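You operate a simulated robot arm through the tools that you are given. There is no shell and no other tool. Be economical: measure what you need, move in short steps, check, and stop when the job is done.

Carry out the task below with a simulated robot arm. There is one attempt and no reset: what you move stays moved.

TASK
Put one of the paint bottles from the record table on top of the grey empty can there.

It is judged by the outcome, as a careful person would: the job done as asked, and still so three seconds after it is handed in. It fails if anything else is knocked over, pushed out of place, dropped, spilled or broken.

THE ROBOT
A 6-joint arm with a two-finger parallel gripper, fixed in place. Base frame: the origin is at the foot of the arm, x ahead of it, y to its left, z up. Lengths are in cm, angles in degrees, forces in N, time in s.
With the tool pointing down near the work surface it reaches from about 26 to 66 cm from the base axis. Its first joint turns from -66.0 to 66.0 degrees. Payload 2.9 kg.
Tool frame: the origin (TCP) lies between the finger pads and is the grasp point; the fingertips stand 3 cm ahead of it; z points along the fingers, y is the line along which they close. The gripper opens to 11 cm. The fingers are 2 cm wide and 1 cm thick; the gripper's body (4.8 by 11.2 cm) begins 5.5 cm behind the TCP.
Orientation is that of the tool frame in the base frame, as a unit quaternion [x, y, z, w]. With the fingers straight down and closing along the base's y, the tool's x points along the base's -x, its y along +y and its z along -z.

THE INTERFACE
- The arm moves only by the tool jog_arm. Its argument "commands" is a list that holds one entry, the list of rows, each a list of 5 numbers: the shift along the tool's x, y, z in cm, then the turn about the tool's z in degrees, then the finger opening in cm, from 0 to 11. In form: [[[x, y, z, twist, jaw], ...]]. A call has 1 to 20 rows; each row shifts and turns the commanded pose from where the row before left it, along the tool's axes as they then stand. A row lasts 0.2 s, in which the tool goes at most 5 cm and 8.6 degrees; a call with a longer step from one row to the next is refused whole, and so is a gripper value outside its range. A pose out of reach is approached as far as the arm can. The call stops where the force on the tool passes 40 N (or 10 N more than at its start, if that is more) or the arm is blocked; 0.2 s more then pass. The fingers move at their own pace (about 10.8 cm/s each) and stop on an object; they squeeze with about 39 N. The grip force told is the motor's: it shows also when the fingers shut on nothing. Time passes only in rows, and 0.2 s behind the last, so rows that do not move let the fingers close. It gives the time, the measured TCP pose, the force on the tool (base axes), the opening and the grip force at its end, in the units of the frame above (readings bear some noise).
- Cameras (640 x 400 px; columns grow to the right, rows downward): "scene" is fixed at [4.83, 40.66, 138.4]; the picture's right is [-0.93, -0.37, 0.00], its down [-0.21, 0.53, -0.82] and it looks along [0.30, -0.77, -0.57] (base axes); focal length 375 px, centre (320, 200). "wrist" rides on the gripper at [-3.6, 0, -5.7] in the tool frame; the picture's right is [0.00, -1.00, 0.00], its down [0.97, 0.00, -0.24] and it looks along [0.24, 0.00, 0.97] (tool axes); focal length 218 px, centre (320, 200).
- grab_frame(camera): a new picture of that camera. No time passes.
- point_at(camera, pixels): there is no depth. For up to 12 entries [column, row, z] of the newest picture of that camera ("zoom" is the newest enlarged one), the place [x, y] in the base frame at which the ray of that pixel passes the height z, good to about 0.2 cm, but the place of the scene camera against the robot may be out by one fixed shift of up to 1.8 cm in any direction. No time passes.
- zoom(camera, box): a new picture of the part [left, top, right, bottom] of that camera's present view, enlarged. No time passes.
- close_job(): hands the job in; it is judged then, once.

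Work in short steps. Measure before you move; look again where a grasp or a placing could have gone wrong, and mend it. You have 60 turns and 26 pictures in all, the two below and enlarged ones among them. Open the gripper and draw the arm clear of the work before you hand the job in, unless the task says otherwise; then end with one line.

The tools are called after "Request:" by a JSON object that holds its "api" and its "payload". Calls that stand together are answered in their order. jog_arm: Moves the arm, as the interface text tells. Its arguments: {"type":"object","properties":{"commands":{"type":"array"}},"required":["commands"]} The other tools are called the same way: grab_frame (camera) takes a picture; point_at (camera, pixels) gives the place at which the rays of pixels pass given heights; zoom (camera, box) takes an enlarged picture of a part of a camera's view; close_job () hands the job in.

At the start:

```text
clock: 0.0
eef_pos: [26.33, -25.54, 103.8]
orientation: [0.0, 1.0, 0.0, 0.0]
ft_force: [0.0, 0.0, 0.5]
finger_gap: 11.01
finger_force: 0.1
```

scene: 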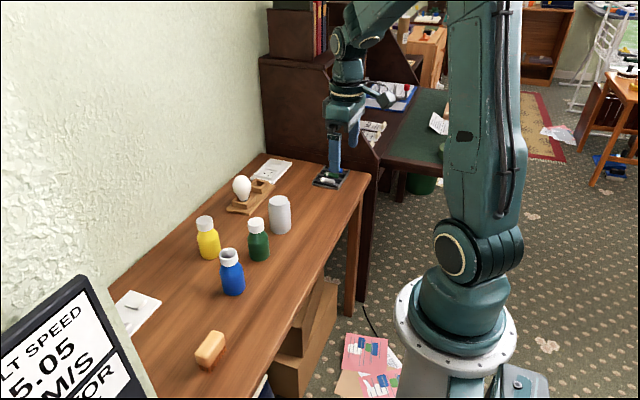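
wrist: 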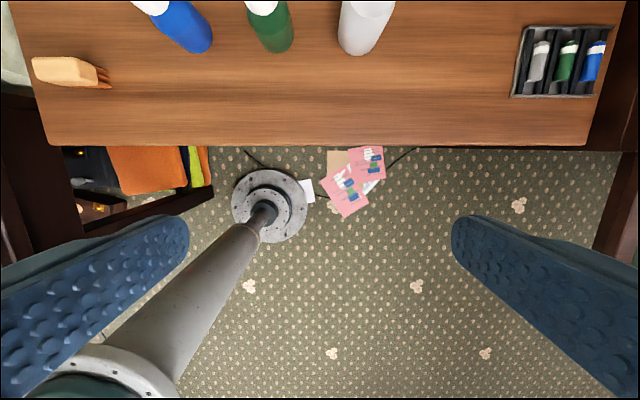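

The scene shows yellow, blue and green bottles around a grey can at about (280,214). I'll enlarge this and measure base positions.

Request:
{"api": "zoom", "payload": {"camera": "scene", "box": [180, 140, 340, 310]}}

Request:
{"api": "point_at", "payload": {"camera": "scene", "pixels": [[281, 232, 72], [279, 200, 80], [259, 258, 72], [256, 223, 82], [233, 292, 72], [210, 256, 72], [242, 200, 75]]}}

Request:
{"api": "point_at", "payload": {"camera": "wrist", "pixels": [[357, 50, 72], [277, 48, 72], [200, 46, 72], [105, 82, 72], [342, 40, 72], [382, 40, 72]]}}

```text
2.35 times, centred on (260, 225) of scene
```

zoom: 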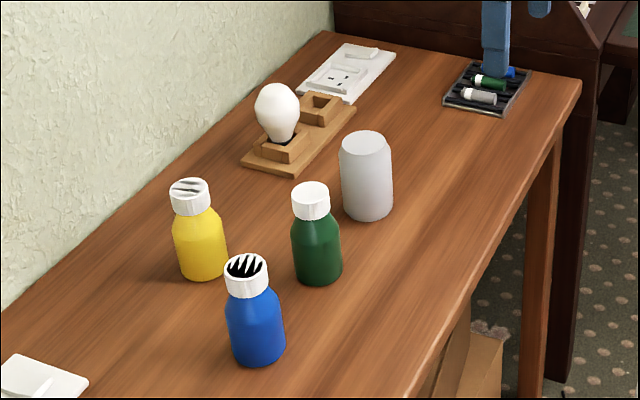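

```text
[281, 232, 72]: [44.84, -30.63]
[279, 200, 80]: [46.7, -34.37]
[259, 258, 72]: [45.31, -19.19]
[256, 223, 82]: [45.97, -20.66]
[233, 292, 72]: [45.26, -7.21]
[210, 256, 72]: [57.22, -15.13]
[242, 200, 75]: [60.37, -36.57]
```

```text
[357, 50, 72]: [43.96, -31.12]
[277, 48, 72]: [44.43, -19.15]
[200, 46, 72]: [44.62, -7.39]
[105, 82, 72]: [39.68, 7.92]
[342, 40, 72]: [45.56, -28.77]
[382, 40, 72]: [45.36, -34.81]
```

The wrist and scene measurements agree to about 0.5 cm. I'll move over the can and bottles at the same height and look straight down.

Request:
{"api": "jog_arm", "payload": {"commands": [[[-4, 0, 0, 0, 11], [-4, 0, 0, 0, 11], [-4, 0, 0, 0, 11], [-4, 0, 0, 0, 11], [-3, 0, 0, 0, 11], [0, 0, 0, 0, 11]]]}}

Request:
{"api": "grab_frame", "payload": {"camera": "wrist"}}

```text
clock: 1.4
eef_pos: [45.61, -25.57, 103.77]
orientation: [0.0, 1.0, 0.0, -0.001]
ft_force: [-0.3, 0.3, -0.2]
finger_gap: 11.01
finger_force: 0.1
```

```text
22 pictures are left
```

wrist: 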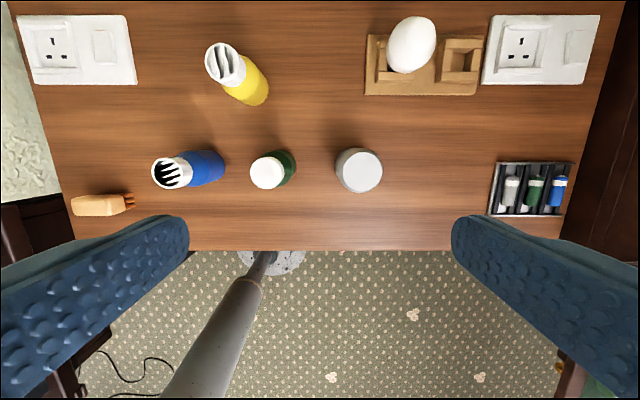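

Green has a plain flat cap; the others' caps are patterned. Zoom to inspect the can's top and the caps, and measure.

Request:
{"api": "zoom", "payload": {"camera": "wrist", "box": [140, 30, 400, 210]}}

Request:
{"api": "point_at", "payload": {"camera": "wrist", "pixels": [[267, 173, 83], [251, 173, 83], [284, 173, 83], [359, 170, 81], [336, 170, 81], [382, 170, 81], [359, 150, 81], [359, 193, 81], [296, 165, 72]]}}

Request:
{"api": "zoom", "payload": {"camera": "scene", "box": [230, 180, 310, 280]}}

```text
2.22 times, centred on (270, 120) of wrist
```

zoom: 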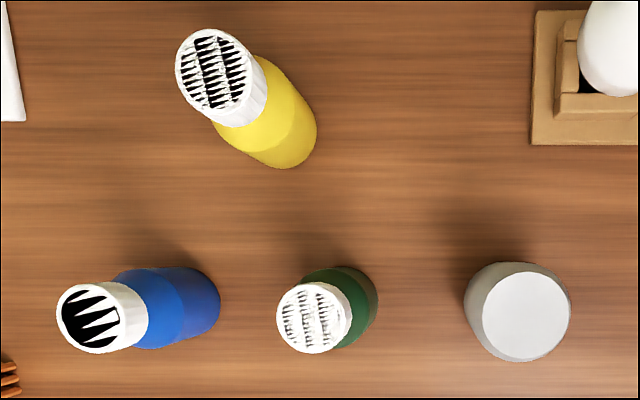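

```text
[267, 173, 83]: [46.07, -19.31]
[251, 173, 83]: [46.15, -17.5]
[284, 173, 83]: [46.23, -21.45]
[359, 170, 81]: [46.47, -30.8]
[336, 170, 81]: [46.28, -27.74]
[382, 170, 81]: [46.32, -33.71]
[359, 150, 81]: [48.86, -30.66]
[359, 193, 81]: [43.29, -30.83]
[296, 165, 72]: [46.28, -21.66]
```

```text
4.00 times, centred on (270, 230) of scene
```

zoom: 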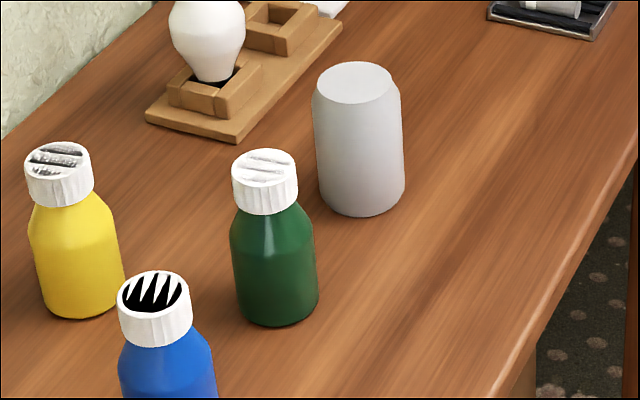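

The can's top is flat and closed. Triangulate heights from both cameras.

Request:
{"api": "point_at", "payload": {"camera": "scene", "pixels": [[278.8, 200.5, 81], [278.8, 200.5, 83], [278.8, 200.5, 85], [256.3, 221.5, 82], [256.3, 221.5, 84], [256.3, 221.5, 86], [280, 227, 72], [280, 231, 72]]}}

Request:
{"api": "point_at", "payload": {"camera": "wrist", "pixels": [[361, 170.5, 81], [361, 170.5, 83], [361, 170.5, 85], [267.5, 173, 82], [267.5, 173, 84], [267.5, 173, 86], [286, 165, 72], [286, 165, 76]]}}

```text
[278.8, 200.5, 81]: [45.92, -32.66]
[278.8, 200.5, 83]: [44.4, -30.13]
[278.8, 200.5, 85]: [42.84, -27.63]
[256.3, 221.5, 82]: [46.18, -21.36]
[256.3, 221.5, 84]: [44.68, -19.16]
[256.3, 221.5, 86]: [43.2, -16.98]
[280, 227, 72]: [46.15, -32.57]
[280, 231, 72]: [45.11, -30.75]
```

```text
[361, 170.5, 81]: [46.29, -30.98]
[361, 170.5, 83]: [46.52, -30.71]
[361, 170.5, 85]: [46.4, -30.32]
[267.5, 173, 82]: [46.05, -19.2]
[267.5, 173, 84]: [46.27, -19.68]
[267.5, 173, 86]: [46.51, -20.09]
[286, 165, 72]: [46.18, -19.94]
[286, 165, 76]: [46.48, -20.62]
```

Bottle axis ≈ (46.2, -19.6), top ≈ z 83; can axis ≈ (46.4, -30.9), top ≈ z 81.7. I'll move above the green bottle, descend to z ≈ 90 and look again.

Request:
{"api": "jog_arm", "payload": {"commands": [[[-0.6, 3, 0, 0, 9], [0, 3, 0, 0, 9], [0, 0, 4, 0, 9], [0, 0, 4, 0, 9], [0, 0, 4, 0, 9], [0, 0, 0, 0, 9]]]}}

Request:
{"api": "grab_frame", "payload": {"camera": "wrist"}}

Request:
{"api": "grab_frame", "payload": {"camera": "scene"}}

```text
clock: 2.8
eef_pos: [45.87, -19.3, 91.8]
orientation: [0.0, 1.0, -0.001, 0.0]
ft_force: [-0.1, 0.9, 0.3]
finger_gap: 9.03
finger_force: 0.0
```

```text
19 pictures are left
```

wrist: 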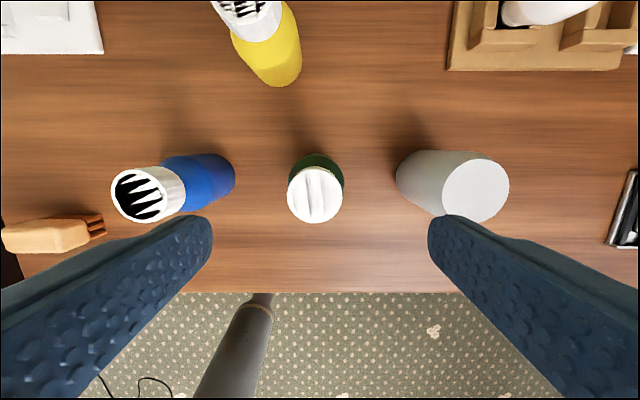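

```text
18 pictures are left
```

scene: 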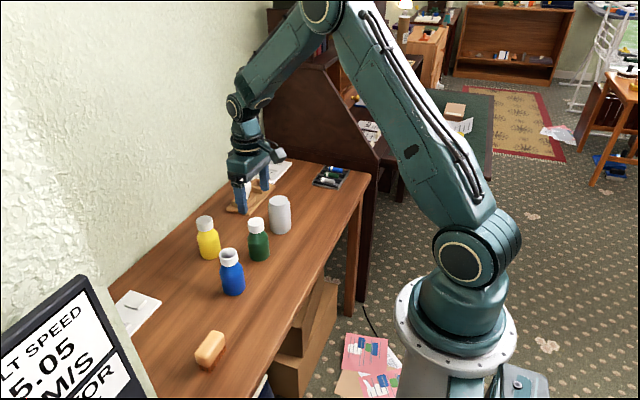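

The cap is at (315,195) in the wrist view, radius ~27 px. Measure its centre, the bottle foot and the can's top from here.

Request:
{"api": "point_at", "payload": {"camera": "wrist", "pixels": [[315, 195, 81], [315, 195, 83], [315, 195, 85], [316, 155, 76], [474, 191, 81], [474, 191, 82], [474, 191, 83], [442, 191, 82], [508, 191, 82], [396, 177, 72], [288, 195, 83], [343, 195, 83]]}}

```text
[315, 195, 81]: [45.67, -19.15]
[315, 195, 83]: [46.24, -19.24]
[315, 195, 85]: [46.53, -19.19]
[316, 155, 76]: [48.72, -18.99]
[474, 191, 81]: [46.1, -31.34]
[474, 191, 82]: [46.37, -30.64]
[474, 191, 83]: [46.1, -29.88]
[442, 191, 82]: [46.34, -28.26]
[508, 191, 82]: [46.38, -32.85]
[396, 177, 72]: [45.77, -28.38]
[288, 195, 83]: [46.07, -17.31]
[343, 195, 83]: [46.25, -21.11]
```

Can top ≈ z 81.7 at (46.3, -30.85); bottle axis ≈ (46.15, -19.25), top ≈ z 82.7. I'll descend 13 cm to z ≈ 78.8, keeping the palm (5.5 behind the TCP) above the cap.

Request:
{"api": "jog_arm", "payload": {"commands": [[[-0.3, 0, 3, 0, 9], [0, 0, 3, 0, 9], [0, 0, 2.5, 0, 9], [0, 0, 2.5, 0, 9], [0, 0, 2, 0, 9], [0, 0, 0, 0, 9]]]}}

Request:
{"api": "grab_frame", "payload": {"camera": "wrist"}}

Request:
{"api": "zoom", "payload": {"camera": "scene", "box": [190, 160, 330, 310]}}

```text
clock: 4.2
eef_pos: [46.14, -19.4, 78.87]
orientation: [0.0, 1.0, 0.0, -0.001]
ft_force: [0.8, 0.5, -0.2]
finger_gap: 9.0
finger_force: 0.3
```

```text
17 pictures are left
```

wrist: 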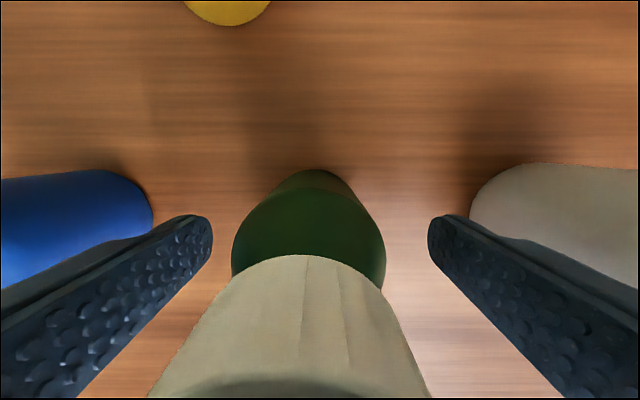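

```text
2.67 times, centred on (260, 235) of scene
```

zoom: 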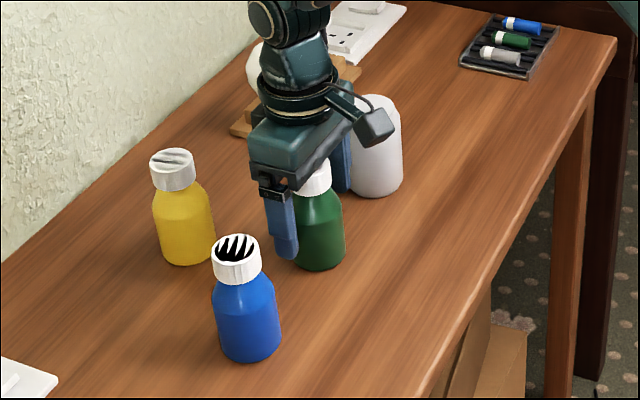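

The bottle sits centred between the fingers with the palm clear of the cap, and the force is nil. Close.

Request:
{"api": "jog_arm", "payload": {"commands": [[[0, 0, 0, 0, 7.5], [0, 0, 0, 0, 6.5], [0, 0, 0, 0, 5.5], [0, 0, 0, 0, 4.5], [0, 0, 0, 0, 3.5], [0, 0, 0, 0, 3.5]]]}}

```text
clock: 5.6
eef_pos: [46.15, -19.41, 78.71]
orientation: [0.0, 1.0, 0.0, -0.001]
ft_force: [-0.1, -0.6, -0.1]
finger_gap: 5.09
finger_force: 38.6
```

The bottle is gripped at 5.09 cm. Lift 2 cm straight up and check, holding the jaw command closed.

Request:
{"api": "jog_arm", "payload": {"commands": [[[0, 0, -1, 0, 3.5], [0, 0, -2, 0, 3.5], [0, 0, 0, 0, 3.5]]]}}

Request:
{"api": "zoom", "payload": {"camera": "scene", "box": [190, 160, 330, 310]}}

```text
clock: 6.4
eef_pos: [46.41, -19.4, 81.79]
orientation: [0.001, 1.0, 0.001, 0.0]
ft_force: [0.4, -0.2, -2.9]
finger_gap: 5.09
finger_force: 38.9
```

```text
2.67 times, centred on (260, 235) of scene
```

zoom: 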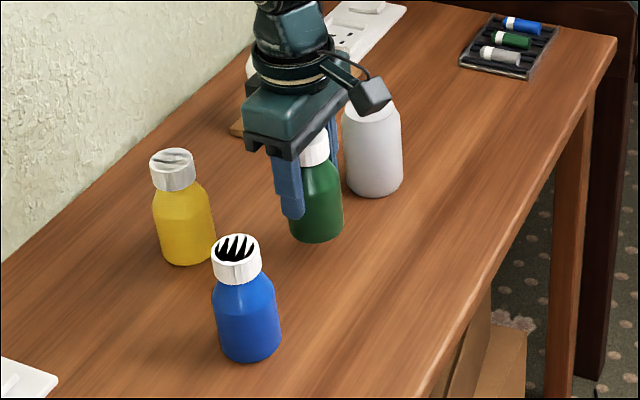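

The bottle is held upright, its base 6.7 cm below the TCP. Rise to z ≈ 94 and take one more measurement of the can from here.

Request:
{"api": "jog_arm", "payload": {"commands": [[[0, 0, -3, 0, 3.5], [0, 0, -3, 0, 3.5], [0, 0, -3, 0, 3.5], [0, 0, -3, 0, 3.5], [0, 0, 0, 0, 3.5], [0, 0, 0, 0, 3.5]]]}}

Request:
{"api": "grab_frame", "payload": {"camera": "wrist"}}

```text
clock: 7.8
eef_pos: [46.14, -19.46, 93.66]
orientation: [0.0, 1.0, 0.0, 0.0]
ft_force: [-0.4, -0.2, -2.4]
finger_gap: 5.03
finger_force: 39.1
```

```text
14 pictures are left
```

wrist: 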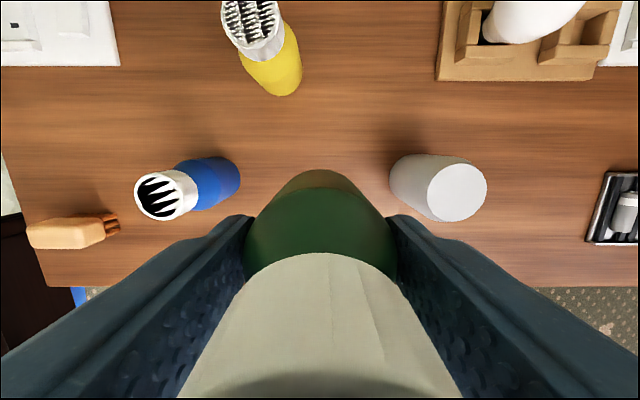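

Request:
{"api": "zoom", "payload": {"camera": "wrist", "box": [370, 130, 530, 230]}}

Request:
{"api": "point_at", "payload": {"camera": "wrist", "pixels": [[457.5, 192, 81], [457.5, 192, 82], [428, 192, 81.7], [487, 192, 81.7], [457, 163, 81.7], [457, 221, 81.7], [390, 178, 72]]}}

```text
4.00 times, centred on (450, 180) of wrist
```

zoom: 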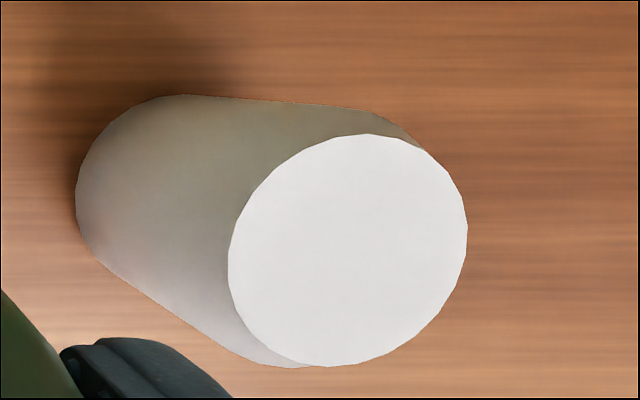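

```text
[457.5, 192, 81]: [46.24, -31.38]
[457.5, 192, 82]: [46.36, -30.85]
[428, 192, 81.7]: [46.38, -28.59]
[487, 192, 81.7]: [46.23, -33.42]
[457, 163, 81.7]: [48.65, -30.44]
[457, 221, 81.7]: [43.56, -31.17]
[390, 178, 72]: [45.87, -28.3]
```

The third measurement puts the can top at ≈ (46.25, -30.95). Shift 11.5 cm in -y.

Request:
{"api": "jog_arm", "payload": {"commands": [[[-0.1, -2.5, 0, 0, 3.5], [0, -3, 0, 0, 3.5], [0, -3, 0, 0, 3.5], [0, -2, 0, 0, 3.5], [0, -1, 0, 0, 3.5], [0, 0, 0, 0, 3.5], [0, 0, 0, 0, 3.5]]]}}

Request:
{"api": "zoom", "payload": {"camera": "scene", "box": [210, 110, 350, 260]}}

Request:
{"api": "grab_frame", "payload": {"camera": "wrist"}}

```text
clock: 9.4
eef_pos: [46.31, -30.77, 93.64]
orientation: [0.0, 1.0, 0.0, 0.001]
ft_force: [0.9, 0.4, -1.8]
finger_gap: 5.08
finger_force: 38.9
```

```text
2.67 times, centred on (280, 185) of scene
```

zoom: 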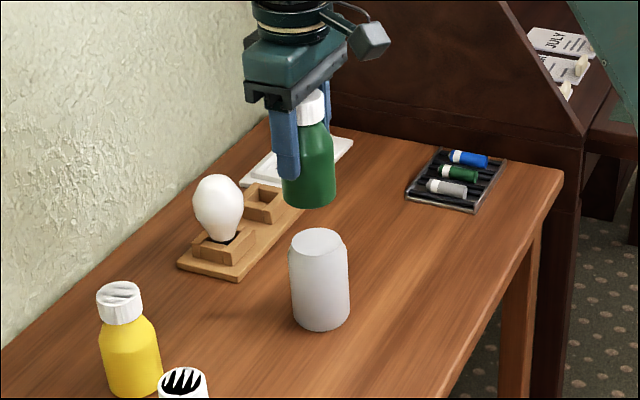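

```text
11 pictures are left
```

wrist: 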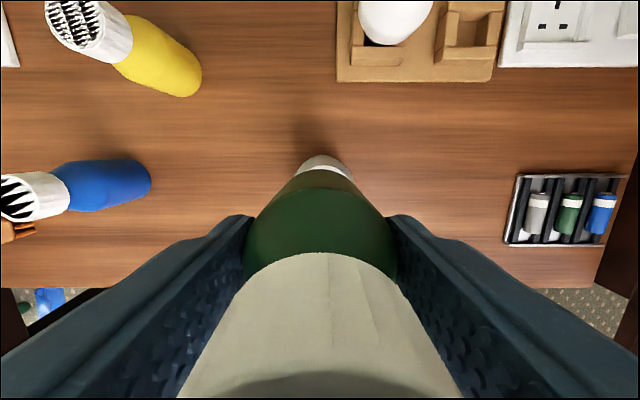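

Gripped bottle looks aligned; cross-check bottle base centre (zoom 309,194) against can top centre (zoom 317,241) with the scene camera, whose shift cancels.

Request:
{"api": "point_at", "payload": {"camera": "zoom", "pixels": [[309, 194, 86.9], [317, 241, 81.7], [283, 190, 87.5], [335, 190, 87.5], [292, 241, 81.7], [343, 241, 81.7]]}}

```text
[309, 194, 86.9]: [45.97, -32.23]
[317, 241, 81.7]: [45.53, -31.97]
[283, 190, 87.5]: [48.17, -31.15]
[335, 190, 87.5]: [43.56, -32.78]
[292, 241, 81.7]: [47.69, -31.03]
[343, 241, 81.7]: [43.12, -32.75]
```

The two differ by only ~(0.4, -0.3) cm; I'll correct x by -0.25 and come down 4.5 cm, leaving ~0.7 cm.

Request:
{"api": "jog_arm", "payload": {"commands": [[[0.25, 0, 1.5, 0, 3.5], [0, 0, 1.5, 0, 3.5], [0, 0, 1, 0, 3.5], [0, 0, 0.5, 0, 3.5], [0, 0, 0, 0, 3.5], [0, 0, 0, 0, 3.5]]]}}

Request:
{"api": "zoom", "payload": {"camera": "scene", "box": [230, 140, 330, 250]}}

```text
clock: 10.8
eef_pos: [46.14, -30.89, 89.2]
orientation: [0.0, 1.0, 0.001, 0.001]
ft_force: [-0.7, -0.5, -1.8]
finger_gap: 5.07
finger_force: 39.0
```

```text
3.64 times, centred on (280, 195) of scene
```

zoom: 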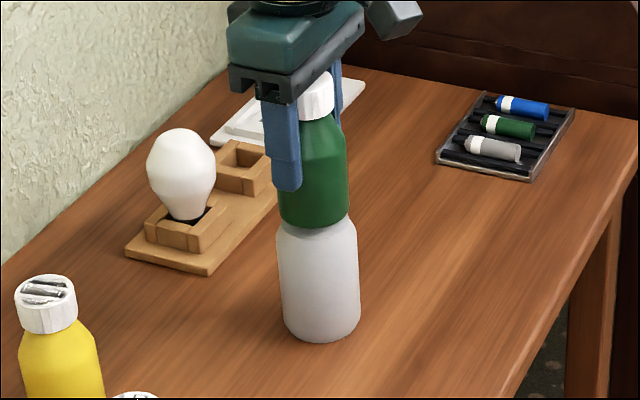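

Aligned within ~0.2 cm. Descend in fine steps, watching the force.

Request:
{"api": "jog_arm", "payload": {"commands": [[[0, 0, 0.2, 0, 3.5], [0, 0, 0.2, 0, 3.5], [0, 0, 0.1, 0, 3.5], [0, 0, 0, 0, 3.5]]]}}

```text
clock: 11.8
eef_pos: [46.16, -31.06, 88.81]
orientation: [0.0, 1.0, 0.0, 0.001]
ft_force: [-1.5, -0.3, -2.3]
finger_gap: 5.07
finger_force: 39.2
```

Request:
{"api": "jog_arm", "payload": {"commands": [[[0, 0, 0.1, 0, 3.5], [0, 0, 0.1, 0, 3.5], [0, 0, 0, 0, 3.5]]]}}

```text
clock: 12.6
eef_pos: [46.19, -30.89, 88.58]
orientation: [0.0, 1.0, 0.001, 0.0]
ft_force: [-0.3, -0.2, -1.8]
finger_gap: 5.07
finger_force: 38.8
```

Request:
{"api": "jog_arm", "payload": {"commands": [[[0, 0, 0.1, 0, 3.5], [0, 0, 0.1, 0, 3.5], [0, 0, 0, 0, 3.5]]]}}

```text
clock: 13.4
eef_pos: [46.08, -30.97, 88.36]
orientation: [0.0, 1.0, 0.001, 0.001]
ft_force: [0.1, -0.2, -1.8]
finger_gap: 5.06
finger_force: 39.0
```

Request:
{"api": "jog_arm", "payload": {"commands": [[[0, 0, 0.1, 0, 3.5], [0, 0, 0.1, 0, 3.5], [0, 0, 0, 0, 3.5]]]}}

Request:
{"api": "zoom", "payload": {"camera": "scene", "box": [255, 160, 305, 240]}}

```text
clock: 14.2
eef_pos: [46.2, -30.98, 88.34]
orientation: [-0.001, 1.0, 0.0, 0.001]
ft_force: [-1.1, 0.3, 13.3]
finger_gap: 5.08
finger_force: 38.3
```

```text
5.00 times, centred on (280, 200) of scene
```

zoom: 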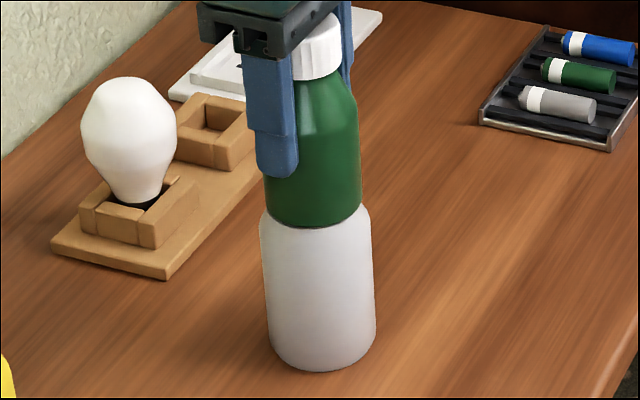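

Contact is felt (force up by 15 N) and the bottle is seated on the can. Relieve by 0.1 cm and open slowly.

Request:
{"api": "jog_arm", "payload": {"commands": [[[0, 0, -0.1, 0, 3.5], [0, 0, 0, 0, 5.1], [0, 0, 0, 0, 5.4], [0, 0, 0, 0, 5.8], [0, 0, 0, 0, 6.5], [0, 0, 0, 0, 7.5], [0, 0, 0, 0, 8.5], [0, 0, 0, 0, 8.5]]]}}

Request:
{"api": "zoom", "payload": {"camera": "scene", "box": [230, 140, 330, 250]}}

```text
clock: 16.0
eef_pos: [46.14, -31.03, 88.25]
orientation: [-0.001, 1.0, 0.0, -0.001]
ft_force: [-0.9, -0.4, 0.2]
finger_gap: 8.48
finger_force: 0.1
```

```text
3.64 times, centred on (280, 195) of scene
```

zoom: 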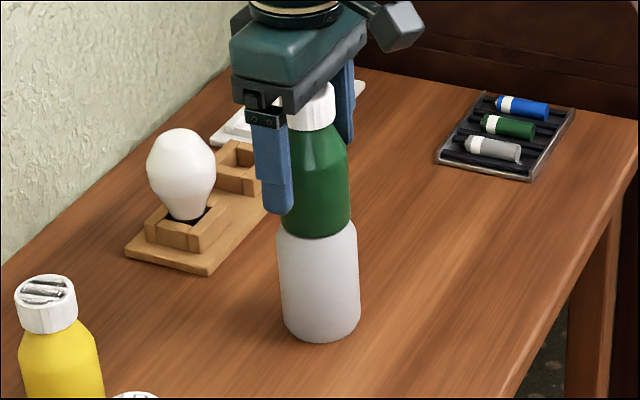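

The bottle stands free on the can. Withdraw straight up, then back toward the base.

Request:
{"api": "jog_arm", "payload": {"commands": [[[0, 0, -1, 0, 8.5], [0, 0, -2, 0, 8.5], [0, 0, -3, 0, 8.5], [0, 0, -3, 0, 8.5], [0, 0, -3, 0, 8.5], [0, 0, -3, 0, 8.5], [3, 0, 0, 0, 8.5], [4, 0, 0, 0, 8.5], [4, 0, 0, 0, 8.5], [3, 0, 0, 0, 8.5], [0, 0, 0, 0, 8.5]]]}}

Request:
{"api": "grab_frame", "payload": {"camera": "scene"}}

Request:
{"api": "grab_frame", "payload": {"camera": "wrist"}}

```text
clock: 18.4
eef_pos: [31.7, -30.96, 103.25]
orientation: [0.0, 1.0, 0.0, 0.0]
ft_force: [0.0, 1.4, -0.4]
finger_gap: 8.49
finger_force: 0.1
```

```text
7 pictures are left
```

scene: 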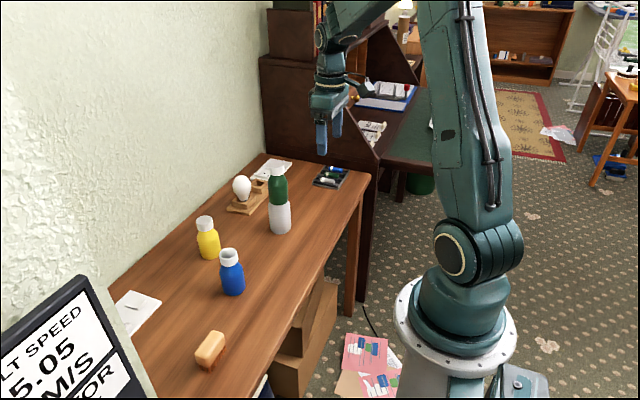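

```text
6 pictures are left
```

wrist: 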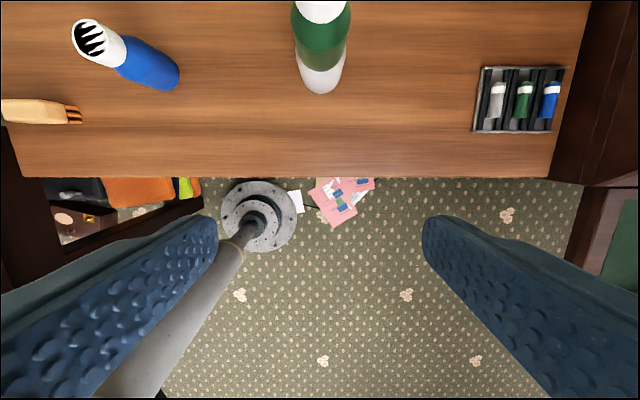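

The green bottle stands upright on the can, nothing else has moved, and the arm is clear. Handing in.

Request:
{"api": "close_job", "payload": {}}

```text
The job is handed in.
```

The green paint bottle is standing upright on top of the grey can, the other objects look undisturbed in the last pictures, and the job is handed in.
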